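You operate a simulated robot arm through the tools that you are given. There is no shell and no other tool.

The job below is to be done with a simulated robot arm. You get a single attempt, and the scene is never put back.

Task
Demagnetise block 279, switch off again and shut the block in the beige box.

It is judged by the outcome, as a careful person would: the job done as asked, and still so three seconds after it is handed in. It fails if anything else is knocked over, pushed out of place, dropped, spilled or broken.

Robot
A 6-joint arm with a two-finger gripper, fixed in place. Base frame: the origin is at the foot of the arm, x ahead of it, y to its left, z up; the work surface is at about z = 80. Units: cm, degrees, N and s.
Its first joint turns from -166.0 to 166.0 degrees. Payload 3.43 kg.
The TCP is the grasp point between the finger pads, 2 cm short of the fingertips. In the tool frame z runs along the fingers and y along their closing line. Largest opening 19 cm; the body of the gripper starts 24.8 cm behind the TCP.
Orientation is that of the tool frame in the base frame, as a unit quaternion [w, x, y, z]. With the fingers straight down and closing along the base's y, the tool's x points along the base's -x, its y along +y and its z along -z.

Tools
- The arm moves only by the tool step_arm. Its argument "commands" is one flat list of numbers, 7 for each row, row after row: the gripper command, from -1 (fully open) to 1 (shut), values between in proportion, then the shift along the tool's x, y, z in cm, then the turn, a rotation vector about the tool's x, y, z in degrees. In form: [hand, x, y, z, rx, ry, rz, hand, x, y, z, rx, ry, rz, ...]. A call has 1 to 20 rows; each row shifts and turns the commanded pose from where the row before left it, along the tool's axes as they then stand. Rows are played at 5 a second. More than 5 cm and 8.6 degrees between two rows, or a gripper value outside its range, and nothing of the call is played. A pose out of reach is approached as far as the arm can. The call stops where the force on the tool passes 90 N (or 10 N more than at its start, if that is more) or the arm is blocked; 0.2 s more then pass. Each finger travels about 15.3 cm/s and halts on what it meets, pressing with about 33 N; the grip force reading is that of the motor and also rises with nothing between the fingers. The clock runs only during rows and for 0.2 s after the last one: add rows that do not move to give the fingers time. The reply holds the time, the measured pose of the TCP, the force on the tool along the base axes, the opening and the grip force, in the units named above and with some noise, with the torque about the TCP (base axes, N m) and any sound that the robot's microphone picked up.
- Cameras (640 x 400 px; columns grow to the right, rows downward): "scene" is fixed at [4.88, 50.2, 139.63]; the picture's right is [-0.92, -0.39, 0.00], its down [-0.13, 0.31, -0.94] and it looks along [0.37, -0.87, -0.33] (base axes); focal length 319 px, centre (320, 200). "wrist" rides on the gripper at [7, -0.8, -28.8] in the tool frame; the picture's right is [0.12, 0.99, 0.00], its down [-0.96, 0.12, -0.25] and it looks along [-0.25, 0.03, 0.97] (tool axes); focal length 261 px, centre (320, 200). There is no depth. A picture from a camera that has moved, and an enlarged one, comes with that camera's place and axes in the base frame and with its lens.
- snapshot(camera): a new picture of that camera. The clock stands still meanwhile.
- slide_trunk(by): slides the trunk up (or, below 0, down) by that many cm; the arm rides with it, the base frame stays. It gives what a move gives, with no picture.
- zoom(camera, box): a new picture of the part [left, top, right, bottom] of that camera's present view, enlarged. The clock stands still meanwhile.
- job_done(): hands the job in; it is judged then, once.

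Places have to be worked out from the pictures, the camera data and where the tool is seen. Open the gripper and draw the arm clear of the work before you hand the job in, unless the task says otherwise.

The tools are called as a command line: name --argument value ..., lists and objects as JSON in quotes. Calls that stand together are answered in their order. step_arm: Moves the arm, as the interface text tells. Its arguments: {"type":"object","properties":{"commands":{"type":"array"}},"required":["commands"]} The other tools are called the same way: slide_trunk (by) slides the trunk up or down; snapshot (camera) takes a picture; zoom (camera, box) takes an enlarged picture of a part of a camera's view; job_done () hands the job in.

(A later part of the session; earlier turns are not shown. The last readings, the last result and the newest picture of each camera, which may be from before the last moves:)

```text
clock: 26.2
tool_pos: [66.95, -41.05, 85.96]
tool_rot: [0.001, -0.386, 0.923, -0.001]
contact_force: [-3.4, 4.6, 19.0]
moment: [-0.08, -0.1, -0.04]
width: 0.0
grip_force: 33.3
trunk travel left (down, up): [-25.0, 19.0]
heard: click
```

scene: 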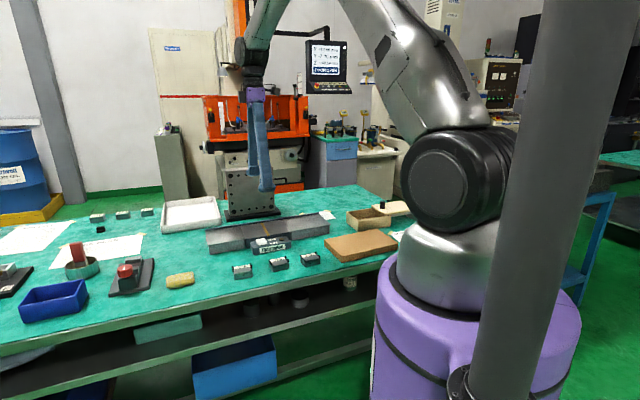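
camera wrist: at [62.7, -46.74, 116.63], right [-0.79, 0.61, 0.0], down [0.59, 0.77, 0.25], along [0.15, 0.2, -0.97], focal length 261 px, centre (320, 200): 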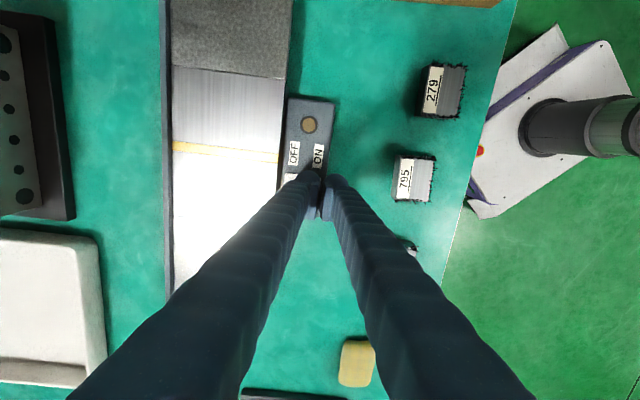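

A click was heard with 19 N contact. I'll check the lamp and rocker.

zoom --camera "scene" --box '[235, 210, 315, 260]'

step_arm --commands '[1, 0, 0, -2, 0, 0, 0, 1, 0, 0, -4, 0, 0, 0, 1, 0, 0, -4, 0, 0, 0, 1, 0, 0, 0, 0, 0, 0]'

zoom --camera "scene" --box '[235, 210, 315, 260]'

snapshot --camera "wrist"

```text
8.00 times, centred on (275, 235) of scene
camera zoom: at [4.88, 50.2, 139.63], right [-0.92, -0.39, 0.0], down [-0.13, 0.31, -0.94], along [0.37, -0.87, -0.33], focal length 2555 px, centre (680, -80)
```

zoom: 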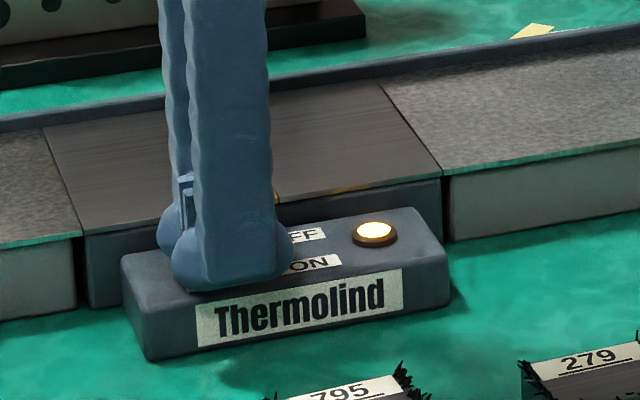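

```text
clock: 27.2
tool_pos: [67.12, -41.02, 95.68]
tool_rot: [-0.001, -0.386, 0.922, -0.001]
contact_force: [-0.5, 0.8, 0.4]
moment: [-0.04, 0.0, -0.05]
width: 0.01
grip_force: 33.5
trunk travel left (down, up): [-25.0, 19.0]
```

```text
8.00 times, centred on (275, 235) of scene
camera zoom: at [4.88, 50.2, 139.63], right [-0.92, -0.39, 0.0], down [-0.13, 0.31, -0.94], along [0.37, -0.87, -0.33], focal length 2555 px, centre (680, -80)
```

zoom: 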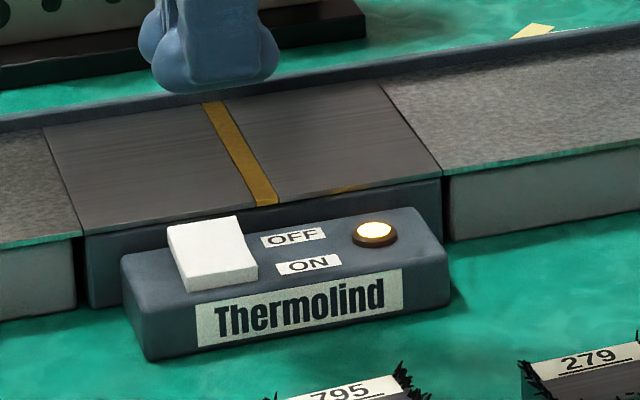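

```text
taken
camera wrist: at [62.81, -46.68, 124.43], right [-0.79, 0.61, 0.0], down [0.59, 0.77, 0.25], along [0.15, 0.2, -0.97], focal length 261 px, centre (320, 200)
```

wrist: 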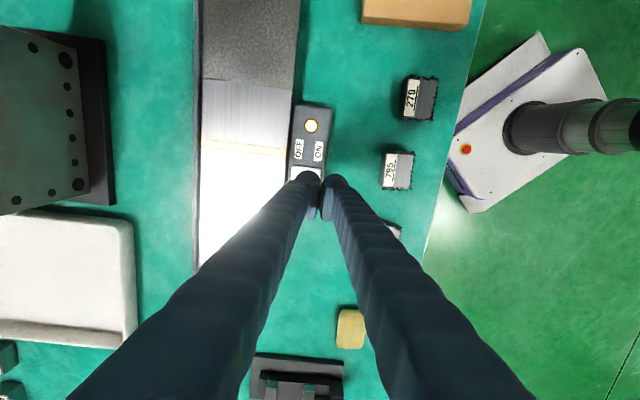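

The lamp is lit – the demagnetiser is ON. Now I'll go over block 279 with the fingers opened to ~9 cm.

step_arm --commands '[0.05, 2.77, 2.72, -1, 0, 0, 0, 0.05, 2.77, 2.72, -1, 0, 0, 0, 0.05, 2.77, 2.72, 0, 0, 0, 0, 0.05, 2.77, 2.72, 0, 0, 0, 0, 0.05, 2.77, 2.72, 0, 0, 0, 0, 0.05, 0, 0, 0, 0, 0, 0]'

snapshot --camera "wrist"

zoom --camera "wrist" --box '[270, 130, 370, 230]'

zoom --camera "scene" --box '[260, 220, 360, 290]'

```text
clock: 28.6
tool_pos: [47.47, -41.34, 97.73]
tool_rot: [0.001, -0.385, 0.923, 0.0]
contact_force: [0.3, 0.0, 0.8]
moment: [0.0, 0.0, 0.05]
width: 9.01
grip_force: 0.0
trunk travel left (down, up): [-25.0, 19.0]
```

```text
taken
camera wrist: at [43.11, -47.01, 126.3], right [-0.79, 0.61, 0.0], down [0.59, 0.77, 0.25], along [0.15, 0.2, -0.97], focal length 261 px, centre (320, 200)
```

wrist: 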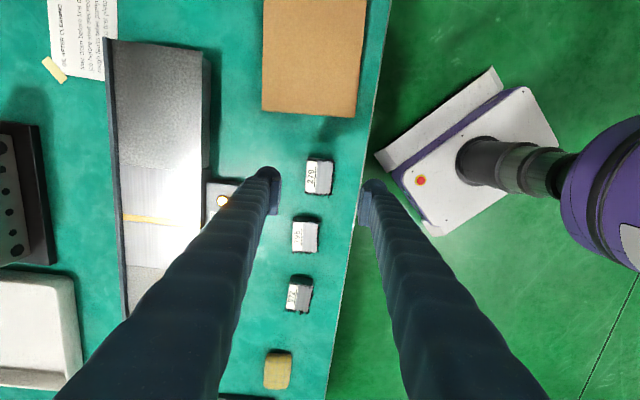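

```text
4.00 times, centred on (320, 180) of wrist
camera zoom: at [43.11, -47.01, 126.3], right [-0.79, 0.61, 0.0], down [0.59, 0.77, 0.25], along [0.15, 0.2, -0.97], focal length 1043 px, centre (320, 280)
```

zoom: 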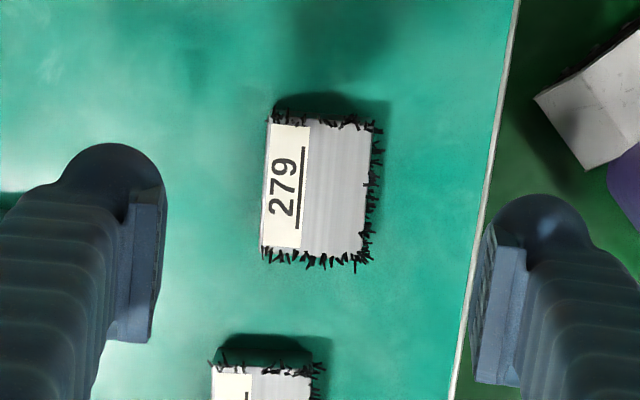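

```text
5.71 times, centred on (310, 255) of scene
camera zoom: at [4.88, 50.2, 139.63], right [-0.92, -0.39, 0.0], down [-0.13, 0.31, -0.94], along [0.37, -0.87, -0.33], focal length 1825 px, centre (377, -114)
```

zoom: 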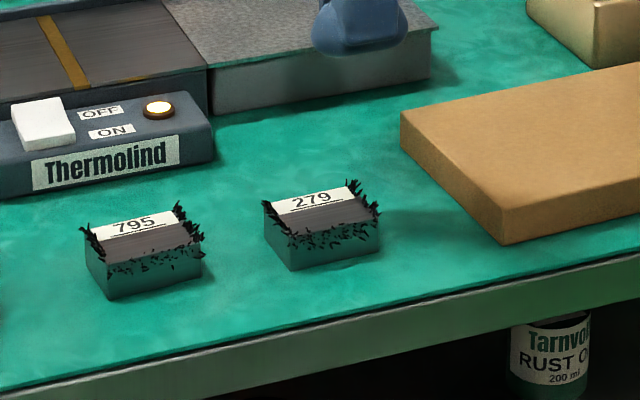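

The block is centred under the TCP at (47.45,-41.3), yawed ~3° more than the tool; size about 4.3 × 5.6 cm. I'll turn −3°, descend to z≈82.6 and close.

step_arm --commands '[0.05, 0, 0, 3.5, 0, 0, -3, 0.05, 0, 0, 4, 0, 0, 0, 0.05, 0, 0, 4, 0, 0, 0, 0.05, 0, 0, 2.5, 0, 0, 0, 0.05, 0, 0, 1.1, 0, 0, 0, 0.05, 0, 0, 0, 0, 0, 0]'

zoom --camera "scene" --box '[260, 220, 360, 290]'

```text
clock: 30.0
tool_pos: [47.39, -41.45, 82.8]
tool_rot: [0.0, -0.41, 0.912, 0.001]
contact_force: [-1.4, 0.0, 0.2]
moment: [0.01, 0.0, -0.02]
width: 9.04
grip_force: 0.0
trunk travel left (down, up): [-25.0, 19.0]
```

```text
5.71 times, centred on (310, 255) of scene
camera zoom: at [4.88, 50.2, 139.63], right [-0.92, -0.39, 0.0], down [-0.13, 0.31, -0.94], along [0.37, -0.87, -0.33], focal length 1825 px, centre (377, -114)
```

zoom: 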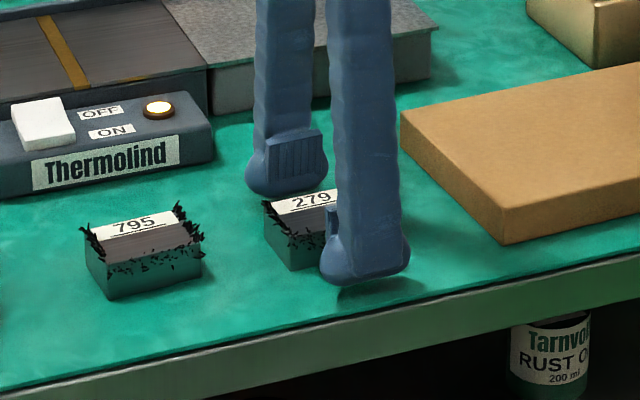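

The fingers straddle the block well. I lower 0.3 cm and close on it.

step_arm --commands '[0.05, 0, 0, 0.3, 0, 0, 0, 0.4, 0, 0, 0, 0, 0, 0, 1, 0, 0, 0, 0, 0, 0, 1, 0, 0, 0, 0, 0, 0, 1, 0, 0, 0, 0, 0, 0, 1, 0, 0, 0, 0, 0, 0]'

zoom --camera "scene" --box '[260, 220, 360, 290]'

```text
clock: 31.4
tool_pos: [47.57, -41.47, 82.57]
tool_rot: [-0.001, -0.409, 0.912, 0.0]
contact_force: [3.0, -1.2, 2.7]
moment: [0.0, -0.06, -0.13]
width: 4.41
grip_force: 32.6
trunk travel left (down, up): [-25.0, 19.0]
```

```text
5.71 times, centred on (310, 255) of scene
camera zoom: at [4.88, 50.2, 139.63], right [-0.92, -0.39, 0.0], down [-0.13, 0.31, -0.94], along [0.37, -0.87, -0.33], focal length 1825 px, centre (377, -114)
```

zoom: 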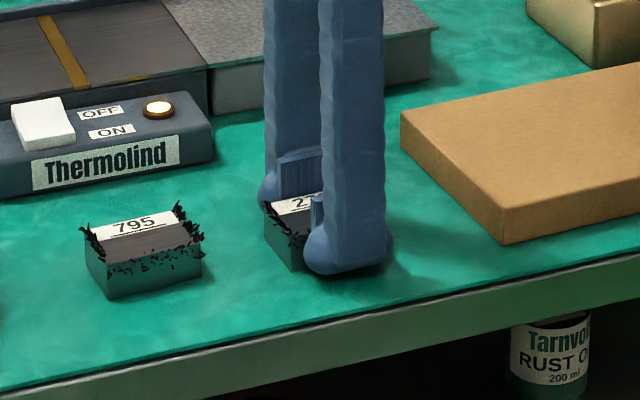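

Block 279 is gripped (4.41 cm, 33 N). I'll lift it straight up and straighten the 3° turn.

step_arm --commands '[1, 0, 0, -2, 0, 0, 0, 1, 0, 0, -4, 0, 0, 0, 1, 0, 0, -4.5, 0, 0, 0, 1, 0, 0, -4.5, 0, 0, 3, 1, 0, 0, -2, 0, 0, 0, 1, 0, 0, 0, 0, 0, 0]'

snapshot --camera "scene"

snapshot --camera "wrist"

```text
clock: 32.8
tool_pos: [47.58, -41.36, 99.39]
tool_rot: [-0.001, -0.384, 0.923, 0.0]
contact_force: [0.1, -0.1, -4.9]
moment: [0.04, 0.01, 0.0]
width: 4.41
grip_force: 33.4
trunk travel left (down, up): [-25.0, 19.0]
```

```text
taken
```

scene: 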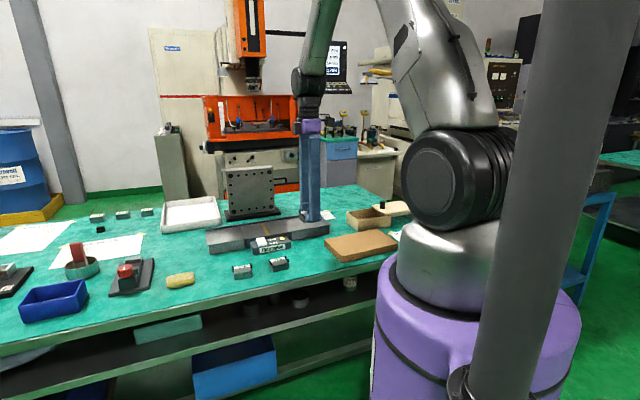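

```text
taken
camera wrist: at [43.26, -47.01, 128.0], right [-0.79, 0.61, 0.0], down [0.59, 0.77, 0.25], along [0.15, 0.2, -0.97], focal length 261 px, centre (320, 200)
```

wrist: 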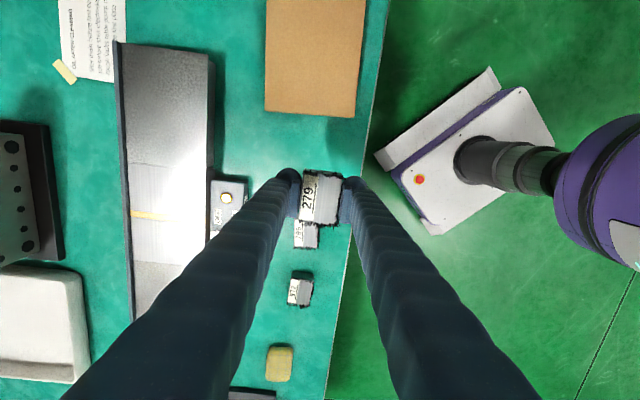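

The block (≈0.5 kg) hangs steadily. I'll carry it at z≈99 around the front side to above the far end of the plate.

step_arm --commands '[1, -4.0, -0.845, 0, 0, 0, 0, 1, -4.0, -0.845, 0, 0, 0, 0, 1, -4.0, -0.845, 0, 0, 0, 0, 1, -4.0, -0.845, 0, 0, 0, 0, 1, -4.0, -0.845, 0, 0, 0, 0, 1, -4.0, -0.845, 0, 0, 0, 0, 1, -0.97, -4.08, 0, 0, 0, 0, 1, -0.97, -4.08, 0, 0, 0, 0, 1, -0.97, -4.08, 0, 0, 0, 0, 1, -0.97, -4.08, 0, 0, 0, 0, 1, -0.97, -4.08, 0, 0, 0, 0, 1, 0, 0, 0, 0, 0, 0]'

snapshot --camera "wrist"

zoom --camera "scene" --box '[190, 160, 340, 280]'

```text
clock: 35.4
tool_pos: [85.77, -38.94, 99.6]
tool_rot: [-0.001, -0.386, 0.923, 0.0]
contact_force: [-0.1, 0.2, -5.0]
moment: [0.04, 0.0, 0.03]
width: 4.41
grip_force: 32.8
trunk travel left (down, up): [-25.0, 19.0]
```

```text
taken
camera wrist: at [81.49, -44.56, 128.12], right [-0.79, 0.61, 0.0], down [0.59, 0.77, 0.25], along [0.15, 0.2, -0.97], focal length 261 px, centre (320, 200)
```

wrist: 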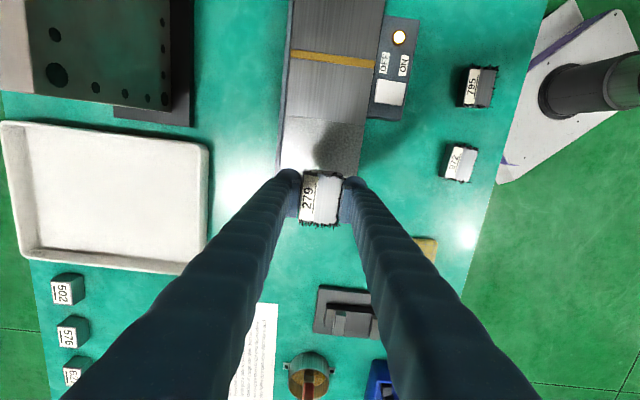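

```text
3.33 times, centred on (265, 220) of scene
camera zoom: at [4.88, 50.2, 139.63], right [-0.92, -0.39, 0.0], down [-0.13, 0.31, -0.94], along [0.37, -0.87, -0.33], focal length 1064 px, centre (503, 133)
```

zoom: 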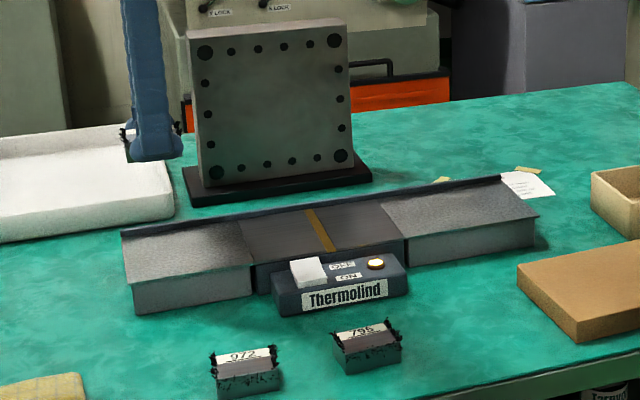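

The block is above the far end plate, centred on its axis. I'll descend to near the plate, then feel for contact.

step_arm --commands '[1, 0, 0, 4, 0, 0, 0, 1, 0, 0, 4, 0, 0, 0, 1, 0, 0, 3, 0, 0, 0, 1, 0, 0, 0.6, 0, 0, 0, 1, 0, 0, 0, 0, 0, 0]'

zoom --camera "scene" --box '[190, 180, 340, 280]'

```text
clock: 36.6
tool_pos: [85.85, -38.63, 87.61]
tool_rot: [0.0, -0.385, 0.923, 0.001]
contact_force: [0.2, 0.2, -4.9]
moment: [0.0, 0.03, 0.0]
width: 4.39
grip_force: 33.4
trunk travel left (down, up): [-25.0, 19.0]
```

```text
4.00 times, centred on (265, 230) of scene
camera zoom: at [4.88, 50.2, 139.63], right [-0.92, -0.39, 0.0], down [-0.13, 0.31, -0.94], along [0.37, -0.87, -0.33], focal length 1277 px, centre (540, 80)
```

zoom: 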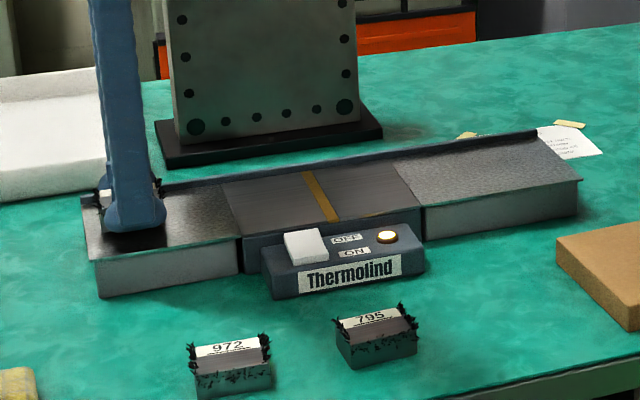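

Block is just above the plate. I lower in 0.15 cm steps to touch.

step_arm --commands '[1, 0, 0, 0.15, 0, 0, 0, 1, 0, 0, 0.15, 0, 0, 0, 1, 0, 0, 0.15, 0, 0, 0, 1, 0, 0, 0.15, 0, 0, 0, 1, 0, 0, 0, 0, 0, 0]'

```text
clock: 37.8
tool_pos: [85.93, -38.64, 87.2]
tool_rot: [-0.001, -0.386, 0.923, 0.0]
contact_force: [0.5, 0.8, -4.7]
moment: [0.02, 0.0, 0.0]
width: 4.42
grip_force: 33.4
trunk travel left (down, up): [-25.0, 19.0]
```

Not touching yet. Continue down.

step_arm --commands '[1, 0, 0, 0.15, 0, 0, 0, 1, 0, 0, 0.15, 0, 0, 0, 1, 0, 0, 0, 0, 0, 0]'

```text
clock: 38.6
tool_pos: [85.92, -38.66, 87.01]
tool_rot: [0.001, -0.385, 0.923, 0.0]
contact_force: [-0.5, -1.5, 4.7]
moment: [0.03, 0.08, 0.0]
width: 4.41
grip_force: 32.8
trunk travel left (down, up): [-25.0, 19.0]
```

Contact with the plate is felt (force swung from −5 to +5 N) at TCP z≈87.0. I ease off 0.08 cm and start sliding slowly along the plate toward the coil (2.5 cm/s).

step_arm --commands '[1, 0.3, 0, -0.08, 0, 0, 0, 1, 0.5, 0, 0, 0, 0, 0, 1, 0.5, 0, 0, 0, 0, 0, 1, 0.5, 0, 0, 0, 0, 0, 1, 0.5, 0, 0, 0, 0, 0, 1, 0.5, 0, 0, 0, 0, 0, 1, 0.5, 0, 0, 0, 0, 0, 1, 0.5, 0, 0, 0, 0, 0, 1, 0.5, 0, 0, 0, 0, 0, 1, 0.5, 0, 0, 0, 0, 0, 1, 0.5, 0, 0, 0, 0, 0, 1, 0.5, 0, 0, 0, 0, 0, 1, 0.5, 0, 0, 0, 0, 0, 1, 0.5, 0, 0, 0, 0, 0, 1, 0.5, 0, 0, 0, 0, 0, 1, 0.5, 0, 0, 0, 0, 0, 1, 0.5, 0, 0, 0, 0, 0, 1, 0.5, 0, 0, 0, 0, 0, 1, 0.5, 0, 0, 0, 0, 0, 1, 0.5, 0, 0, 0, 0, 0]'

zoom --camera "scene" --box '[190, 180, 340, 280]'

```text
clock: 42.8
tool_pos: [78.99, -45.77, 86.97]
tool_rot: [0.0, -0.384, 0.923, 0.0]
contact_force: [3.0, 1.6, 10.2]
moment: [0.2, -0.15, -0.05]
width: 4.41
grip_force: 32.9
trunk travel left (down, up): [-25.0, 19.0]
```

```text
4.00 times, centred on (265, 230) of scene
camera zoom: at [4.88, 50.2, 139.63], right [-0.92, -0.39, 0.0], down [-0.13, 0.31, -0.94], along [0.37, -0.87, -0.33], focal length 1277 px, centre (540, 80)
```

zoom: 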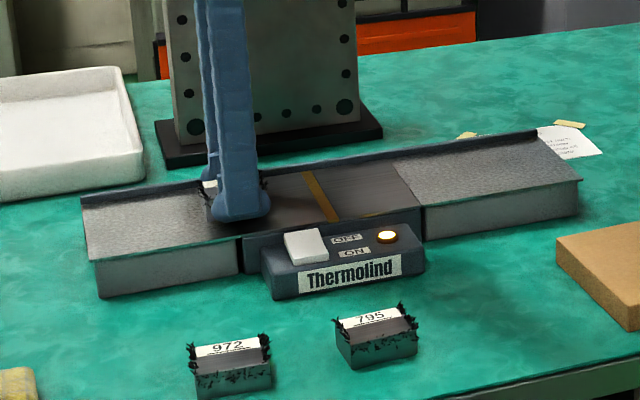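

The block is sliding in contact (≈15 N on the plate); I'll ease up by 0.1 cm and continue slowly across the gold line.

step_arm --commands '[1, 0.4, 0, -0.1, 0, 0, 0, 1, 0.5, 0, 0, 0, 0, 0, 1, 0.5, 0, 0, 0, 0, 0, 1, 0.5, 0, 0, 0, 0, 0, 1, 0.5, 0, 0, 0, 0, 0, 1, 0.5, 0, 0, 0, 0, 0, 1, 0.5, 0, 0, 0, 0, 0, 1, 0.5, 0, 0, 0, 0, 0, 1, 0.5, 0, 0, 0, 0, 0, 1, 0.5, 0, 0, 0, 0, 0, 1, 0.5, 0, 0, 0, 0, 0, 1, 0.5, 0, 0, 0, 0, 0, 1, 0.5, 0, 0, 0, 0, 0, 1, 0.5, 0, 0, 0, 0, 0, 1, 0.5, 0, 0, 0, 0, 0, 1, 0.5, 0, 0, 0, 0, 0, 1, 0.5, 0, 0, 0, 0, 0, 1, 0.5, 0, 0, 0, 0, 0, 1, 0.5, 0, 0, 0, 0, 0, 1, 0.5, 0, 0, 0, 0, 0]'

zoom --camera "scene" --box '[190, 180, 340, 280]'

```text
clock: 47.0
tool_pos: [72.19, -52.62, 86.96]
tool_rot: [0.0, -0.386, 0.923, 0.001]
contact_force: [-0.8, -0.2, -5.8]
moment: [-0.02, 0.02, -0.01]
width: 4.4
grip_force: 33.5
trunk travel left (down, up): [-25.0, 19.0]
```

```text
4.00 times, centred on (265, 230) of scene
camera zoom: at [4.88, 50.2, 139.63], right [-0.92, -0.39, 0.0], down [-0.13, 0.31, -0.94], along [0.37, -0.87, -0.33], focal length 1277 px, centre (540, 80)
```

zoom: 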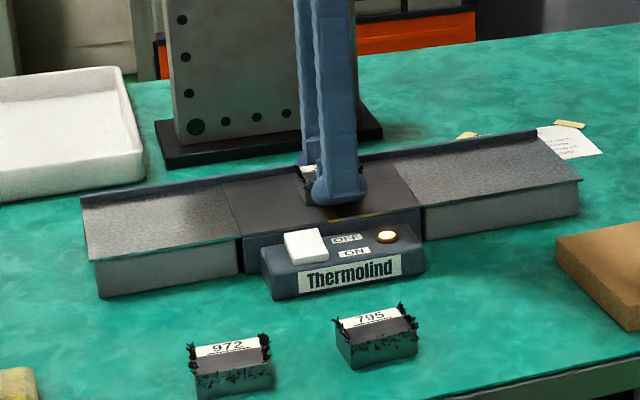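

The block is now right at the gold line, skimming the plate. I continue the slow withdrawal along the plate toward the near end.

step_arm --commands '[1, 0.5, 0, 0.04, 0, 0, 0, 1, 0.5, 0, 0, 0, 0, 0, 1, 0.5, 0, 0, 0, 0, 0, 1, 0.5, 0, 0, 0, 0, 0, 1, 0.5, 0, 0, 0, 0, 0, 1, 0.5, 0, 0, 0, 0, 0, 1, 0.5, 0, 0, 0, 0, 0, 1, 0.5, 0, 0, 0, 0, 0, 1, 0.5, 0, 0, 0, 0, 0, 1, 0.5, 0, 0, 0, 0, 0, 1, 0.5, 0, 0, 0, 0, 0, 1, 0.5, 0, 0, 0, 0, 0, 1, 0.5, 0, 0, 0, 0, 0, 1, 0.5, 0, 0, 0, 0, 0, 1, 0.5, 0, 0, 0, 0, 0, 1, 0.5, 0, 0, 0, 0, 0, 1, 0.5, 0, 0, 0, 0, 0, 1, 0.5, 0, 0, 0, 0, 0, 1, 0.5, 0, 0, 0, 0, 0, 1, 0.5, 0, 0, 0, 0, 0]'

zoom --camera "scene" --box '[220, 180, 370, 280]'

```text
clock: 51.2
tool_pos: [65.16, -59.94, 86.98]
tool_rot: [-0.001, -0.386, 0.923, 0.001]
contact_force: [0.7, -0.6, -4.6]
moment: [-0.01, 0.0, -0.03]
width: 4.39
grip_force: 33.3
trunk travel left (down, up): [-25.0, 19.0]
```

```text
4.00 times, centred on (295, 230) of scene
camera zoom: at [4.88, 50.2, 139.63], right [-0.92, -0.39, 0.0], down [-0.13, 0.31, -0.94], along [0.37, -0.87, -0.33], focal length 1277 px, centre (420, 80)
```

zoom: 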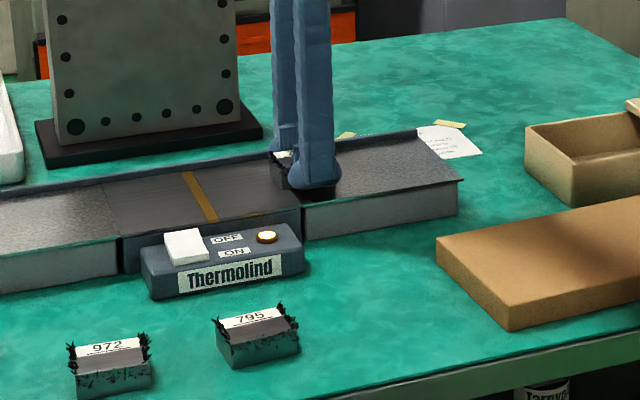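

The filings may be gone, hard to see behind the finger. I keep withdrawing slowly to the near end of the plate.

step_arm --commands '[1, 0.5, 0, 0, 0, 0, 0, 1, 0.5, 0, 0, 0, 0, 0, 1, 0.5, 0, 0, 0, 0, 0, 1, 0.5, 0, 0, 0, 0, 0, 1, 0.5, 0, 0, 0, 0, 0, 1, 0.5, 0, 0, 0, 0, 0, 1, 0.5, 0, 0, 0, 0, 0, 1, 0.5, 0, 0, 0, 0, 0, 1, 0.5, 0, 0, 0, 0, 0, 1, 0.5, 0, 0, 0, 0, 0, 1, 0.5, 0, 0, 0, 0, 0, 1, 0.5, 0, 0, 0, 0, 0, 1, 0.5, 0, 0, 0, 0, 0, 1, 0.5, 0, 0, 0, 0, 0, 1, 0.5, 0, 0, 0, 0, 0, 1, 0.5, 0, 0, 0, 0, 0, 1, 0.5, 0, 0, 0, 0, 0, 1, 0.5, 0, 0, 0, 0, 0, 1, 0.5, 0, 0, 0, 0, 0, 1, 0.5, 0, 0, 0, 0, 0]'

zoom --camera "scene" --box '[280, 190, 360, 250]'

snapshot --camera "wrist"

zoom --camera "wrist" --box '[270, 140, 370, 240]'

```text
clock: 55.4
tool_pos: [57.89, -66.97, 86.96]
tool_rot: [0.0, -0.385, 0.923, 0.001]
contact_force: [1.2, -0.4, -5.2]
moment: [0.05, -0.03, 0.0]
width: 4.41
grip_force: 33.3
trunk travel left (down, up): [-25.0, 19.0]
```

```text
6.67 times, centred on (320, 220) of scene
camera zoom: at [4.88, 50.2, 139.63], right [-0.92, -0.39, 0.0], down [-0.13, 0.31, -0.94], along [0.37, -0.87, -0.33], focal length 2129 px, centre (320, 67)
```

zoom: 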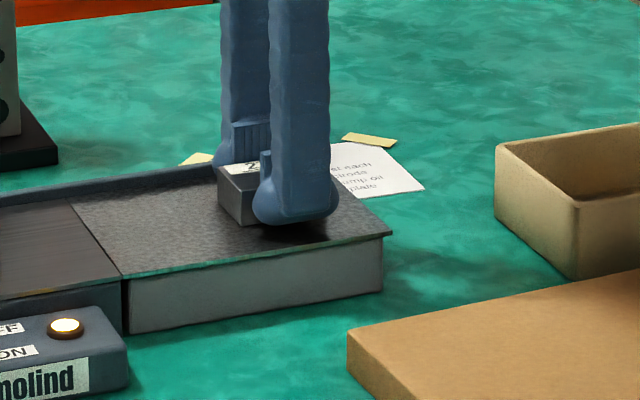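

```text
taken
camera wrist: at [53.66, -72.64, 115.61], right [-0.79, 0.61, 0.0], down [0.59, 0.77, 0.25], along [0.15, 0.2, -0.97], focal length 261 px, centre (320, 200)
```

wrist: 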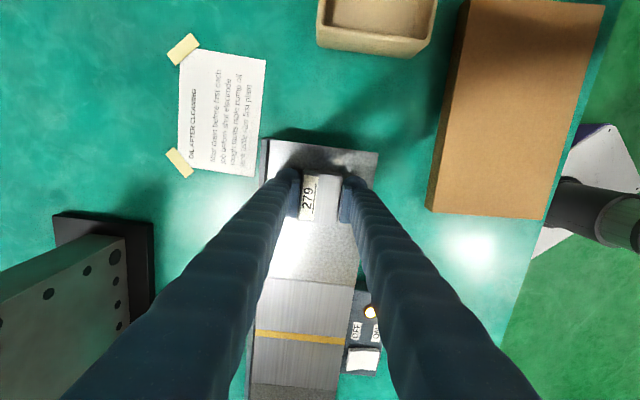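

```text
4.00 times, centred on (320, 190) of wrist
camera zoom: at [53.66, -72.64, 115.61], right [-0.79, 0.61, 0.0], down [0.59, 0.77, 0.25], along [0.15, 0.2, -0.97], focal length 1043 px, centre (320, 240)
```

zoom: 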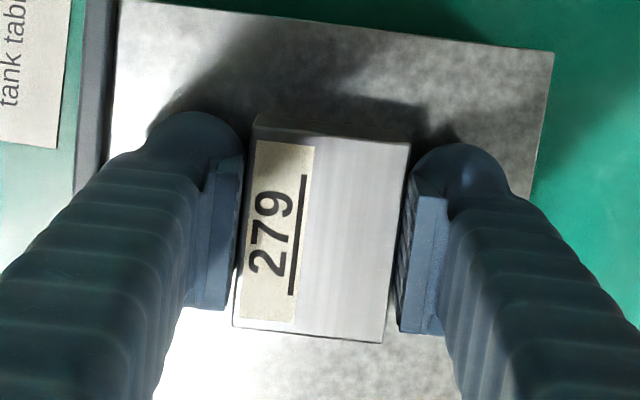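

The filings have dropped off and the block is clean – it's demagnetised and ~21 cm from the coil. I'll keep moving away along the axis while lifting, then carry it over the open box.

step_arm --commands '[1, 0.6, 0, -0.5, 0, 0, 0, 1, 1, 0, -2, 0, 0, 0, 1, 1, 0, -3.5, 0, 0, 0, 1, 1, 0, -4, 0, 0, 0, 1, 0, 0, -3, 0, 0, 0, 1, 4.1, 0.73, 0, 0, 0, 0, 1, 4.1, 0.73, 0, 0, 0, 0, 1, 4.1, 0.73, 0, 0, 0, 0, 1, 4.1, 0.73, 0, 0, 0, 0, 1, 4.1, 0.73, 0, 0, 0, 0, 1, 0, 0, 0, 0, 0, 0]'

step_arm --commands '[1, 0, 0, 0, 0, 0, 8.2, 1, 0, 0, 0, 0, 0, 8.2, 1, 0, 0, 0, 0, 0, 8.2, 1, 0, 0, 0, 0, 0, 8.2, 1, 0, 0, 0, 0, 0, 8.2, 1, 0, 0, 0, 0, 0, 8.2, 1, 0, 0, 0, 0, 0, 8.2, 1, 0, 0, 0, 0, 0, 8.2, 1, 0, 0, 0, 0, 0, 8.2, 1, 0, 0, 0, 0, 0, 8.2, 1, 0, 0, 0, 0, 0, 8.2, 1, 0, 0, 0, 0, 0, 0]'

snapshot --camera "wrist"

zoom --camera "wrist" --box '[220, 110, 420, 250]'

snapshot --camera "scene"

```text
clock: 57.8
tool_pos: [38.4, -81.6, 99.99]
tool_rot: [0.0, -0.386, 0.923, 0.0]
contact_force: [0.5, 0.5, -5.5]
moment: [0.03, -0.01, 0.01]
width: 4.4
grip_force: 32.6
trunk travel left (down, up): [-25.0, 19.0]
```

```text
clock: 60.4
tool_pos: [38.52, -81.57, 100.07]
tool_rot: [0.0, 0.382, 0.924, 0.0]
contact_force: [0.0, 1.0, -5.1]
moment: [0.03, 0.04, 0.0]
width: 4.41
grip_force: 33.1
trunk travel left (down, up): [-25.0, 19.0]
```

```text
taken
camera wrist: at [32.86, -77.29, 128.62], right [0.62, 0.79, 0.0], down [0.76, -0.6, 0.25], along [0.19, -0.15, -0.97], focal length 261 px, centre (320, 200)
```

wrist: 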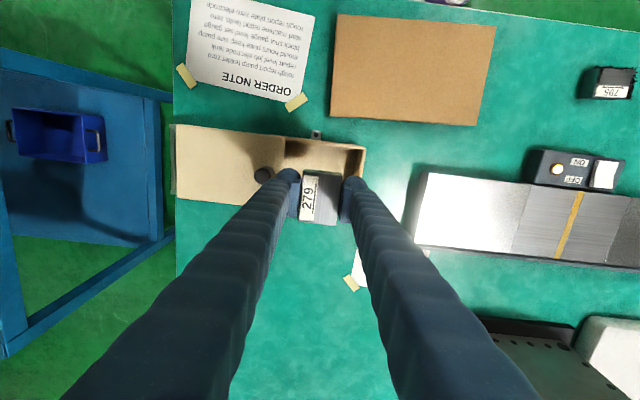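

```text
2.86 times, centred on (320, 180) of wrist
camera zoom: at [32.86, -77.29, 128.62], right [0.62, 0.79, 0.0], down [0.76, -0.6, 0.25], along [0.19, -0.15, -0.97], focal length 745 px, centre (320, 257)
```

zoom: 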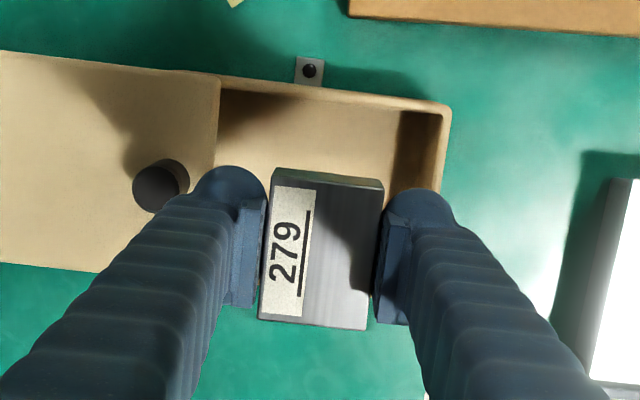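

```text
taken
```

scene: 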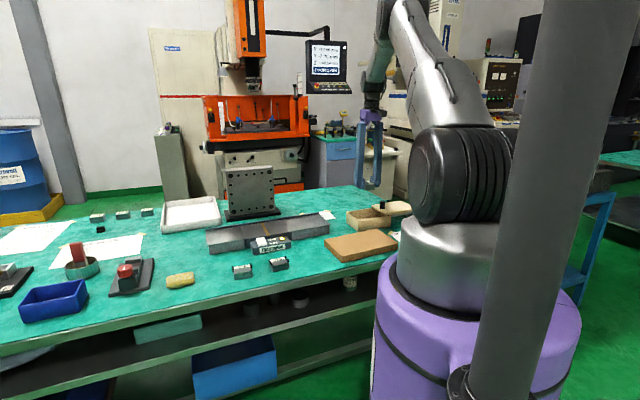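

The block is over the opening. I'll make a small centring correction and lower to z≈90, then check clearance before entering.

step_arm --commands '[1, 0.2, -0.2, 3, 0, 0, 0, 1, 0, 0, 4, 0, 0, 0, 1, 0, 0, 2.8, 0, 0, 0, 1, 0, 0, 0, 0, 0, 0]'

zoom --camera "wrist" --box '[220, 110, 420, 250]'

zoom --camera "scene" --box '[325, 170, 425, 240]'

```text
clock: 61.4
tool_pos: [37.95, -81.66, 90.21]
tool_rot: [0.0, 0.382, 0.924, -0.001]
contact_force: [0.1, 0.1, -5.1]
moment: [0.02, 0.04, 0.03]
width: 4.4
grip_force: 33.0
trunk travel left (down, up): [-25.0, 19.0]
```

```text
2.86 times, centred on (320, 180) of wrist
camera zoom: at [32.41, -77.31, 118.95], right [0.62, 0.79, 0.0], down [0.76, -0.6, 0.25], along [0.19, -0.15, -0.97], focal length 745 px, centre (320, 257)
```

zoom: 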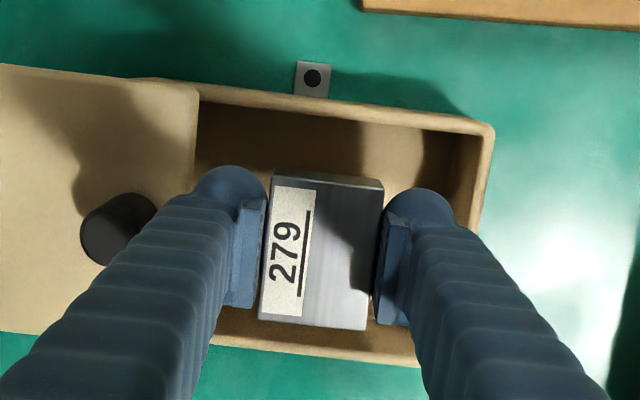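

```text
5.71 times, centred on (375, 205) of scene
camera zoom: at [4.88, 50.2, 139.63], right [-0.92, -0.39, 0.0], down [-0.13, 0.31, -0.94], along [0.37, -0.87, -0.33], focal length 1825 px, centre (6, 171)
```

zoom: 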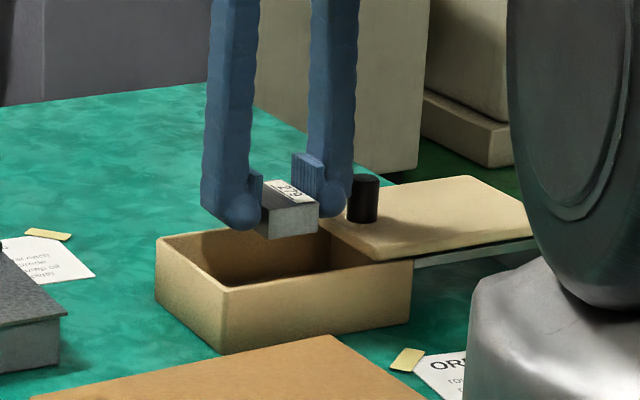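

Clearances look good: ~1.5 cm to the lid edge and ~1.9 cm to the end wall. I'll lower the block into the box.

step_arm --commands '[1, 0, 0, 1.2, 0, 0, 0, 1, 0, 0, 1.2, 0, 0, 0, 1, 0, 0, 1.2, 0, 0, 0, 1, 0, 0, 1.2, 0, 0, 0, 1, 0, 0, 0.7, 0, 0, 0, 1, 0, 0, 0, 0, 0, 0]'

zoom --camera "scene" --box '[325, 170, 425, 240]'

```text
clock: 62.8
tool_pos: [38.0, -81.67, 84.66]
tool_rot: [0.0, 0.381, 0.924, 0.0]
contact_force: [0.5, 0.0, -5.4]
moment: [0.02, -0.04, 0.02]
width: 4.39
grip_force: 33.0
trunk travel left (down, up): [-25.0, 19.0]
```

```text
5.71 times, centred on (375, 205) of scene
camera zoom: at [4.88, 50.2, 139.63], right [-0.92, -0.39, 0.0], down [-0.13, 0.31, -0.94], along [0.37, -0.87, -0.33], focal length 1825 px, centre (6, 171)
```

zoom: 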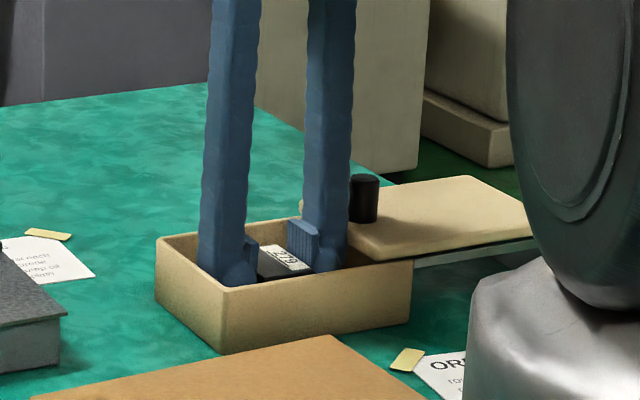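

The block is inside, still hanging free (−5.4 N). I continue lowering in small steps until it touches the floor of the box.

step_arm --commands '[1, 0, 0, 0.25, 0, 0, 0, 1, 0, 0, 0.25, 0, 0, 0, 1, 0, 0, 0.2, 0, 0, 0, 1, 0, 0, 0.2, 0, 0, 0]'

```text
clock: 63.8
tool_pos: [38.17, -81.7, 83.78]
tool_rot: [0.0, 0.383, 0.924, 0.0]
contact_force: [0.1, -0.2, -5.5]
moment: [-0.02, 0.0, 0.0]
width: 4.41
grip_force: 32.7
trunk travel left (down, up): [-25.0, 19.0]
```

step_arm --commands '[1, 0, 0, 0.2, 0, 0, 0, 1, 0, 0, 0.2, 0, 0, 0]'

```text
clock: 64.4
tool_pos: [38.27, -81.68, 83.29]
tool_rot: [-0.001, 0.381, 0.924, 0.0]
contact_force: [-0.7, -0.1, -5.3]
moment: [-0.01, -0.01, 0.01]
width: 4.37
grip_force: 32.6
trunk travel left (down, up): [-25.0, 19.0]
```

Still free. A little lower.

step_arm --commands '[1, 0, 0, 0.12, 0, 0, 0, 1, 0, 0, 0.12, 0, 0, 0, 1, 0, 0, 0, 0, 0, 0]'

```text
clock: 65.2
tool_pos: [38.21, -81.65, 83.12]
tool_rot: [0.0, 0.383, 0.924, -0.001]
contact_force: [0.5, -0.2, -5.9]
moment: [0.0, 0.02, -0.04]
width: 4.38
grip_force: 33.1
trunk travel left (down, up): [-25.0, 19.0]
```

step_arm --commands '[1, 0, 0, 0.12, 0, 0, 0, 1, 0, 0, 0.12, 0, 0, 0, 1, 0, 0, 0, 0, 0, 0]'

```text
clock: 66.0
tool_pos: [38.22, -81.58, 83.13]
tool_rot: [0.001, 0.382, 0.924, -0.001]
contact_force: [1.5, 0.5, 10.3]
moment: [0.42, 0.2, -0.06]
width: 4.41
grip_force: 33.2
trunk travel left (down, up): [-25.0, 19.0]
```

The block touches the box floor. I'll ease up 0.06 cm and release with a small opening (~5.8 cm), then check.

step_arm --commands '[1, 0, 0, -0.06, 0, 0, 0, 0.5, 0, 0, 0, 0, 0, 0, 0.4, 0, 0, 0, 0, 0, 0, 0.39, 0, 0, 0, 0, 0, 0, 0.39, 0, 0, 0, 0, 0, 0]'

zoom --camera "wrist" --box '[220, 110, 420, 250]'

```text
clock: 67.2
tool_pos: [38.16, -81.48, 82.95]
tool_rot: [0.0, 0.382, 0.924, -0.001]
contact_force: [0.4, -0.6, 1.0]
moment: [0.01, -0.02, -0.02]
width: 5.77
grip_force: 0.1
trunk travel left (down, up): [-25.0, 19.0]
```

```text
2.86 times, centred on (320, 180) of wrist
camera zoom: at [32.61, -77.29, 111.63], right [0.62, 0.79, 0.0], down [0.76, -0.6, 0.25], along [0.19, -0.15, -0.97], focal length 745 px, centre (320, 257)
```

zoom: 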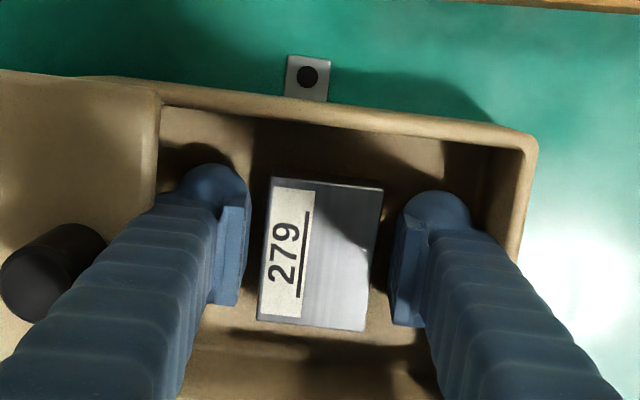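

The block is released and rests on the box floor. I'll rise straight out and then go to the switch to turn it off.

step_arm --commands '[0.39, 0, 0, -1, 0, 0, 0, 0.39, 0, 0, -2, 0, 0, 0, 0.39, 0, 0, -4, 0, 0, 0, 0.39, 0, 0, -4.5, 0, 0, 0, 0.39, 0, 0, -4.5, 0, 0, 0, 0.39, 0, 0, -4, 0, 0, 0, 0.39, 0, 0, 0, 0, 0, 0]'

zoom --camera "wrist" --box '[170, 80, 470, 260]'

```text
clock: 68.8
tool_pos: [38.28, -81.48, 103.1]
tool_rot: [-0.001, 0.382, 0.924, 0.001]
contact_force: [-0.2, -0.1, -1.1]
moment: [-0.06, 0.02, 0.01]
width: 5.79
grip_force: 0.1
trunk travel left (down, up): [-25.0, 19.0]
```

```text
2.13 times, centred on (320, 170) of wrist
camera zoom: at [32.73, -77.24, 131.64], right [0.62, 0.79, 0.0], down [0.76, -0.6, 0.25], along [0.19, -0.15, -0.97], focal length 556 px, centre (320, 264)
```

zoom: 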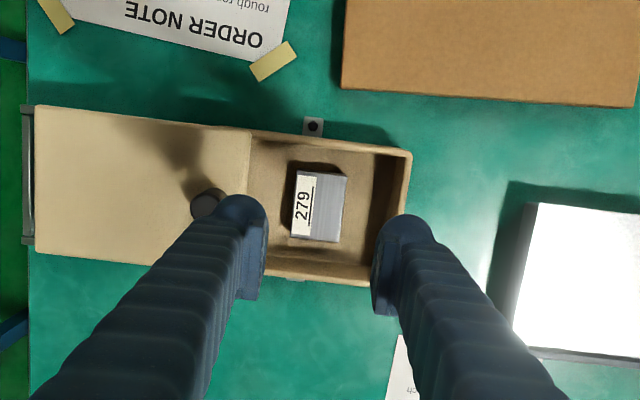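

Block 279 sits cleanly in the box. Now I travel back to above the switch and turn the hand by −90°. For OFF I'll press with just the rear finger (hand opened ~8 cm), because the plate edge is close behind the OFF side.

step_arm --commands '[0.16, 0.845, 4.45, -0.4, 0, 0, 0, 0.16, 0.845, 4.45, -0.4, 0, 0, 0, 0.16, 0.845, 4.45, -0.4, 0, 0, 0, 0.16, 0.845, 4.45, -0.4, 0, 0, 0, 0.16, 0.845, 4.45, -0.4, 0, 0, 0, 0.16, 0.845, 4.45, -0.4, 0, 0, 0, 0.16, 0.845, 4.45, -0.4, 0, 0, 0, 0.16, 0.845, 4.45, -0.4, 0, 0, 0, 0.16, 0.845, 4.45, -0.4, 0, 0, 0, 0.16, 0.845, 4.45, -0.4, 0, 0, 0, 0.16, 0.845, 4.45, -0.4, 0, 0, 0, 0.16, 0, 0, 0, 0, 0, 0]'

step_arm --commands '[0.16, 0, 0, 0, 0, 0, -8.2, 0.16, 0, 0, 0, 0, 0, -8.2, 0.16, 0, 0, 0, 0, 0, -8.2, 0.16, 0, 0, 0, 0, 0, -8.2, 0.16, 0, 0, 0, 0, 0, -8.2, 0.16, 0, 0, 0, 0, 0, -8.2, 0.16, 0, 0, 0, 0, 0, -8.2, 0.16, 0, 0, 0, 0, 0, -8.2, 0.16, 0, 0, 0, 0, 0, -8.2, 0.16, 0, 0, 0, 0, 0, -8.2, 0.16, 0, 0, 0, 0, 0, -8.2, 0.16, 0, 0, 0, 0, 0, 0]'

snapshot --camera "wrist"

zoom --camera "wrist" --box '[270, 110, 370, 230]'

```text
clock: 71.4
tool_pos: [66.18, -40.08, 107.6]
tool_rot: [-0.001, 0.381, 0.924, -0.001]
contact_force: [-0.6, 0.1, 0.1]
moment: [-0.11, 0.01, 0.01]
width: 8.0
grip_force: 0.1
trunk travel left (down, up): [-25.0, 19.0]
```

```text
clock: 74.0
tool_pos: [66.22, -40.25, 107.34]
tool_rot: [0.0, -0.386, 0.922, 0.0]
contact_force: [-0.6, 1.1, -0.4]
moment: [0.01, 0.01, 0.01]
width: 7.97
grip_force: 0.2
trunk travel left (down, up): [-25.0, 19.0]
```

```text
taken
camera wrist: at [61.86, -45.98, 135.94], right [-0.79, 0.61, 0.0], down [0.59, 0.77, 0.25], along [0.15, 0.2, -0.97], focal length 261 px, centre (320, 200)
```

wrist: 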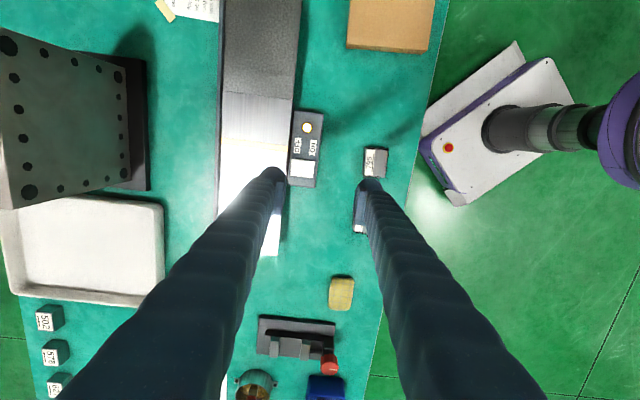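

```text
3.33 times, centred on (320, 170) of wrist
camera zoom: at [61.86, -45.98, 135.94], right [-0.79, 0.61, 0.0], down [0.59, 0.77, 0.25], along [0.15, 0.2, -0.97], focal length 869 px, centre (320, 300)
```

zoom: 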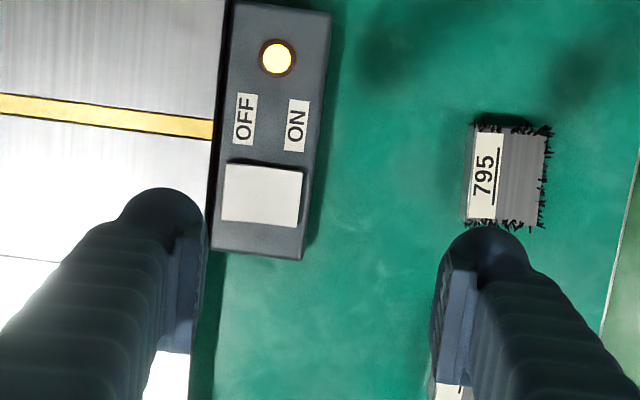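

The lamp is lit and the rocker is up on the OFF side (OFF edge n≈-81.1, plate edge 0.8 cm behind it). With a 6 cm opening the rear fingertip lands on the OFF half at the current XY; I descend to just above it and check.

step_arm --commands '[0.368, 0, 0, 0, 0, 0, 0, 0.368, 0, 0, 4.5, 0, 0, 0, 0.368, 0, 0, 4.5, 0, 0, 0, 0.368, 0, 0, 4.5, 0, 0, 0, 0.368, 0, 0, 4.5, 0, 0, 0, 0.368, 0, 0, 1, 0, 0, 0, 0.368, 0, 0, 0, 0, 0, 0]'

zoom --camera "scene" --box '[235, 210, 315, 260]'

zoom --camera "wrist" --box '[250, 110, 390, 230]'

```text
clock: 75.6
tool_pos: [66.19, -40.5, 88.2]
tool_rot: [0.0, -0.386, 0.923, 0.001]
contact_force: [0.5, 0.2, 1.2]
moment: [-0.06, -0.04, -0.04]
width: 6.03
grip_force: 0.1
trunk travel left (down, up): [-25.0, 19.0]
```

```text
8.00 times, centred on (275, 235) of scene
camera zoom: at [4.88, 50.2, 139.63], right [-0.92, -0.39, 0.0], down [-0.13, 0.31, -0.94], along [0.37, -0.87, -0.33], focal length 2555 px, centre (680, -80)
```

zoom: 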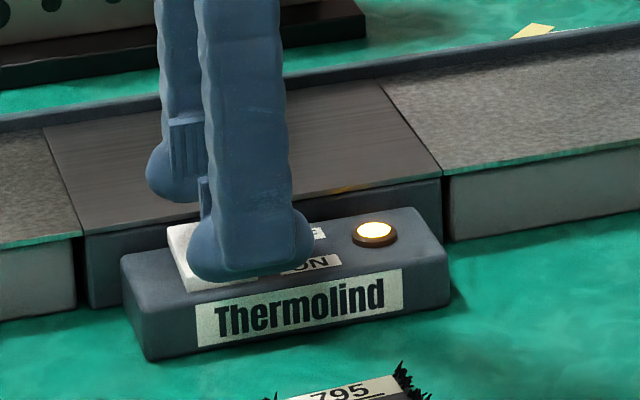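

```text
3.33 times, centred on (320, 170) of wrist
camera zoom: at [61.96, -46.18, 116.79], right [-0.79, 0.61, 0.0], down [0.59, 0.77, 0.25], along [0.15, 0.2, -0.97], focal length 869 px, centre (320, 300)
```

zoom: 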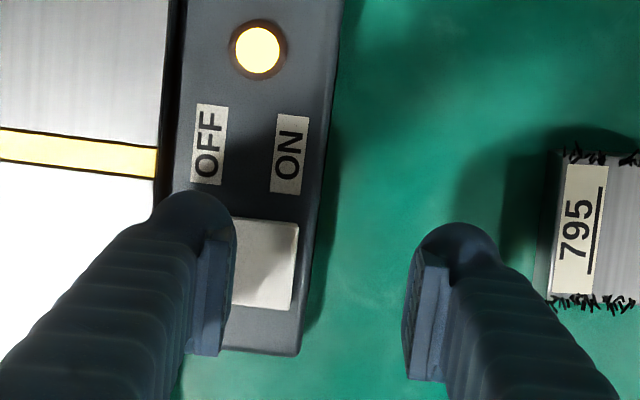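

The rear fingertip is over the OFF half but close to the plate edge; I'll shift 0.5 cm toward the front (and 0.3 along), then lower to near contact.

step_arm --commands '[0.368, -0.3, 0.5, 0, 0, 0, 0, 0.368, 0, 0, 0.4, 0, 0, 0, 0.368, 0, 0, 0.4, 0, 0, 0, 0.368, 0, 0, 0.4, 0, 0, 0, 0.368, 0, 0, 0.3, 0, 0, 0, 0.368, 0, 0, 0, 0, 0, 0]'

zoom --camera "scene" --box '[235, 210, 315, 260]'

zoom --camera "wrist" --box '[250, 110, 390, 230]'

```text
clock: 77.0
tool_pos: [66.11, -39.8, 86.89]
tool_rot: [0.0, -0.385, 0.923, 0.0]
contact_force: [-0.4, 0.2, -0.8]
moment: [-0.01, 0.01, -0.03]
width: 6.02
grip_force: 0.0
trunk travel left (down, up): [-25.0, 19.0]
```

```text
8.00 times, centred on (275, 235) of scene
camera zoom: at [4.88, 50.2, 139.63], right [-0.92, -0.39, 0.0], down [-0.13, 0.31, -0.94], along [0.37, -0.87, -0.33], focal length 2555 px, centre (680, -80)
```

zoom: 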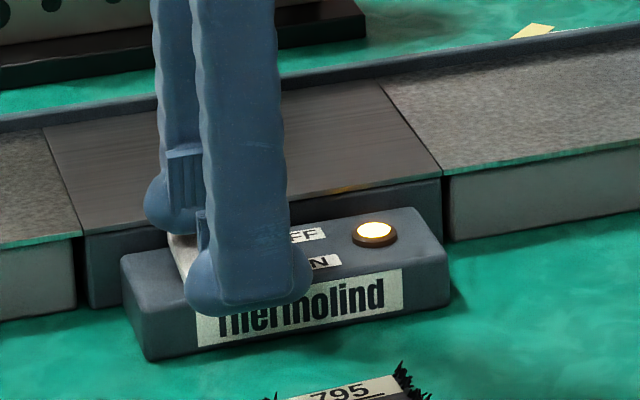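

```text
3.33 times, centred on (320, 170) of wrist
camera zoom: at [61.73, -45.51, 115.47], right [-0.79, 0.61, 0.0], down [0.59, 0.77, 0.25], along [0.15, 0.2, -0.97], focal length 869 px, centre (320, 300)
```

zoom: 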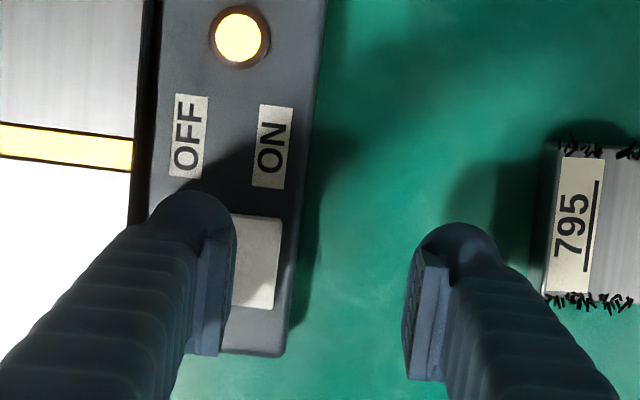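

Now there is clear space between the finger and the plate. I press down in 0.2 cm steps.

step_arm --commands '[0.368, 0, 0, 0.2, 0, 0, 0, 0.368, 0, 0, 0.2, 0, 0, 0, 0.368, 0, 0, 0.2, 0, 0, 0]'

```text
clock: 77.8
tool_pos: [66.01, -39.86, 86.28]
tool_rot: [0.0, -0.386, 0.923, 0.0]
contact_force: [0.5, 0.0, -1.0]
moment: [0.0, -0.02, 0.04]
width: 6.01
grip_force: 0.0
trunk travel left (down, up): [-25.0, 19.0]
```

step_arm --commands '[0.368, 0, 0, 0.2, 0, 0, 0, 0.368, 0, 0, 0.15, 0, 0, 0]'

```text
clock: 78.4
tool_pos: [66.17, -39.82, 86.01]
tool_rot: [0.0, -0.385, 0.923, -0.002]
contact_force: [-0.9, -2.6, 16.1]
moment: [-0.54, -0.47, -0.14]
width: 6.14
grip_force: 1.1
trunk travel left (down, up): [-25.0, 19.0]
heard: click
```

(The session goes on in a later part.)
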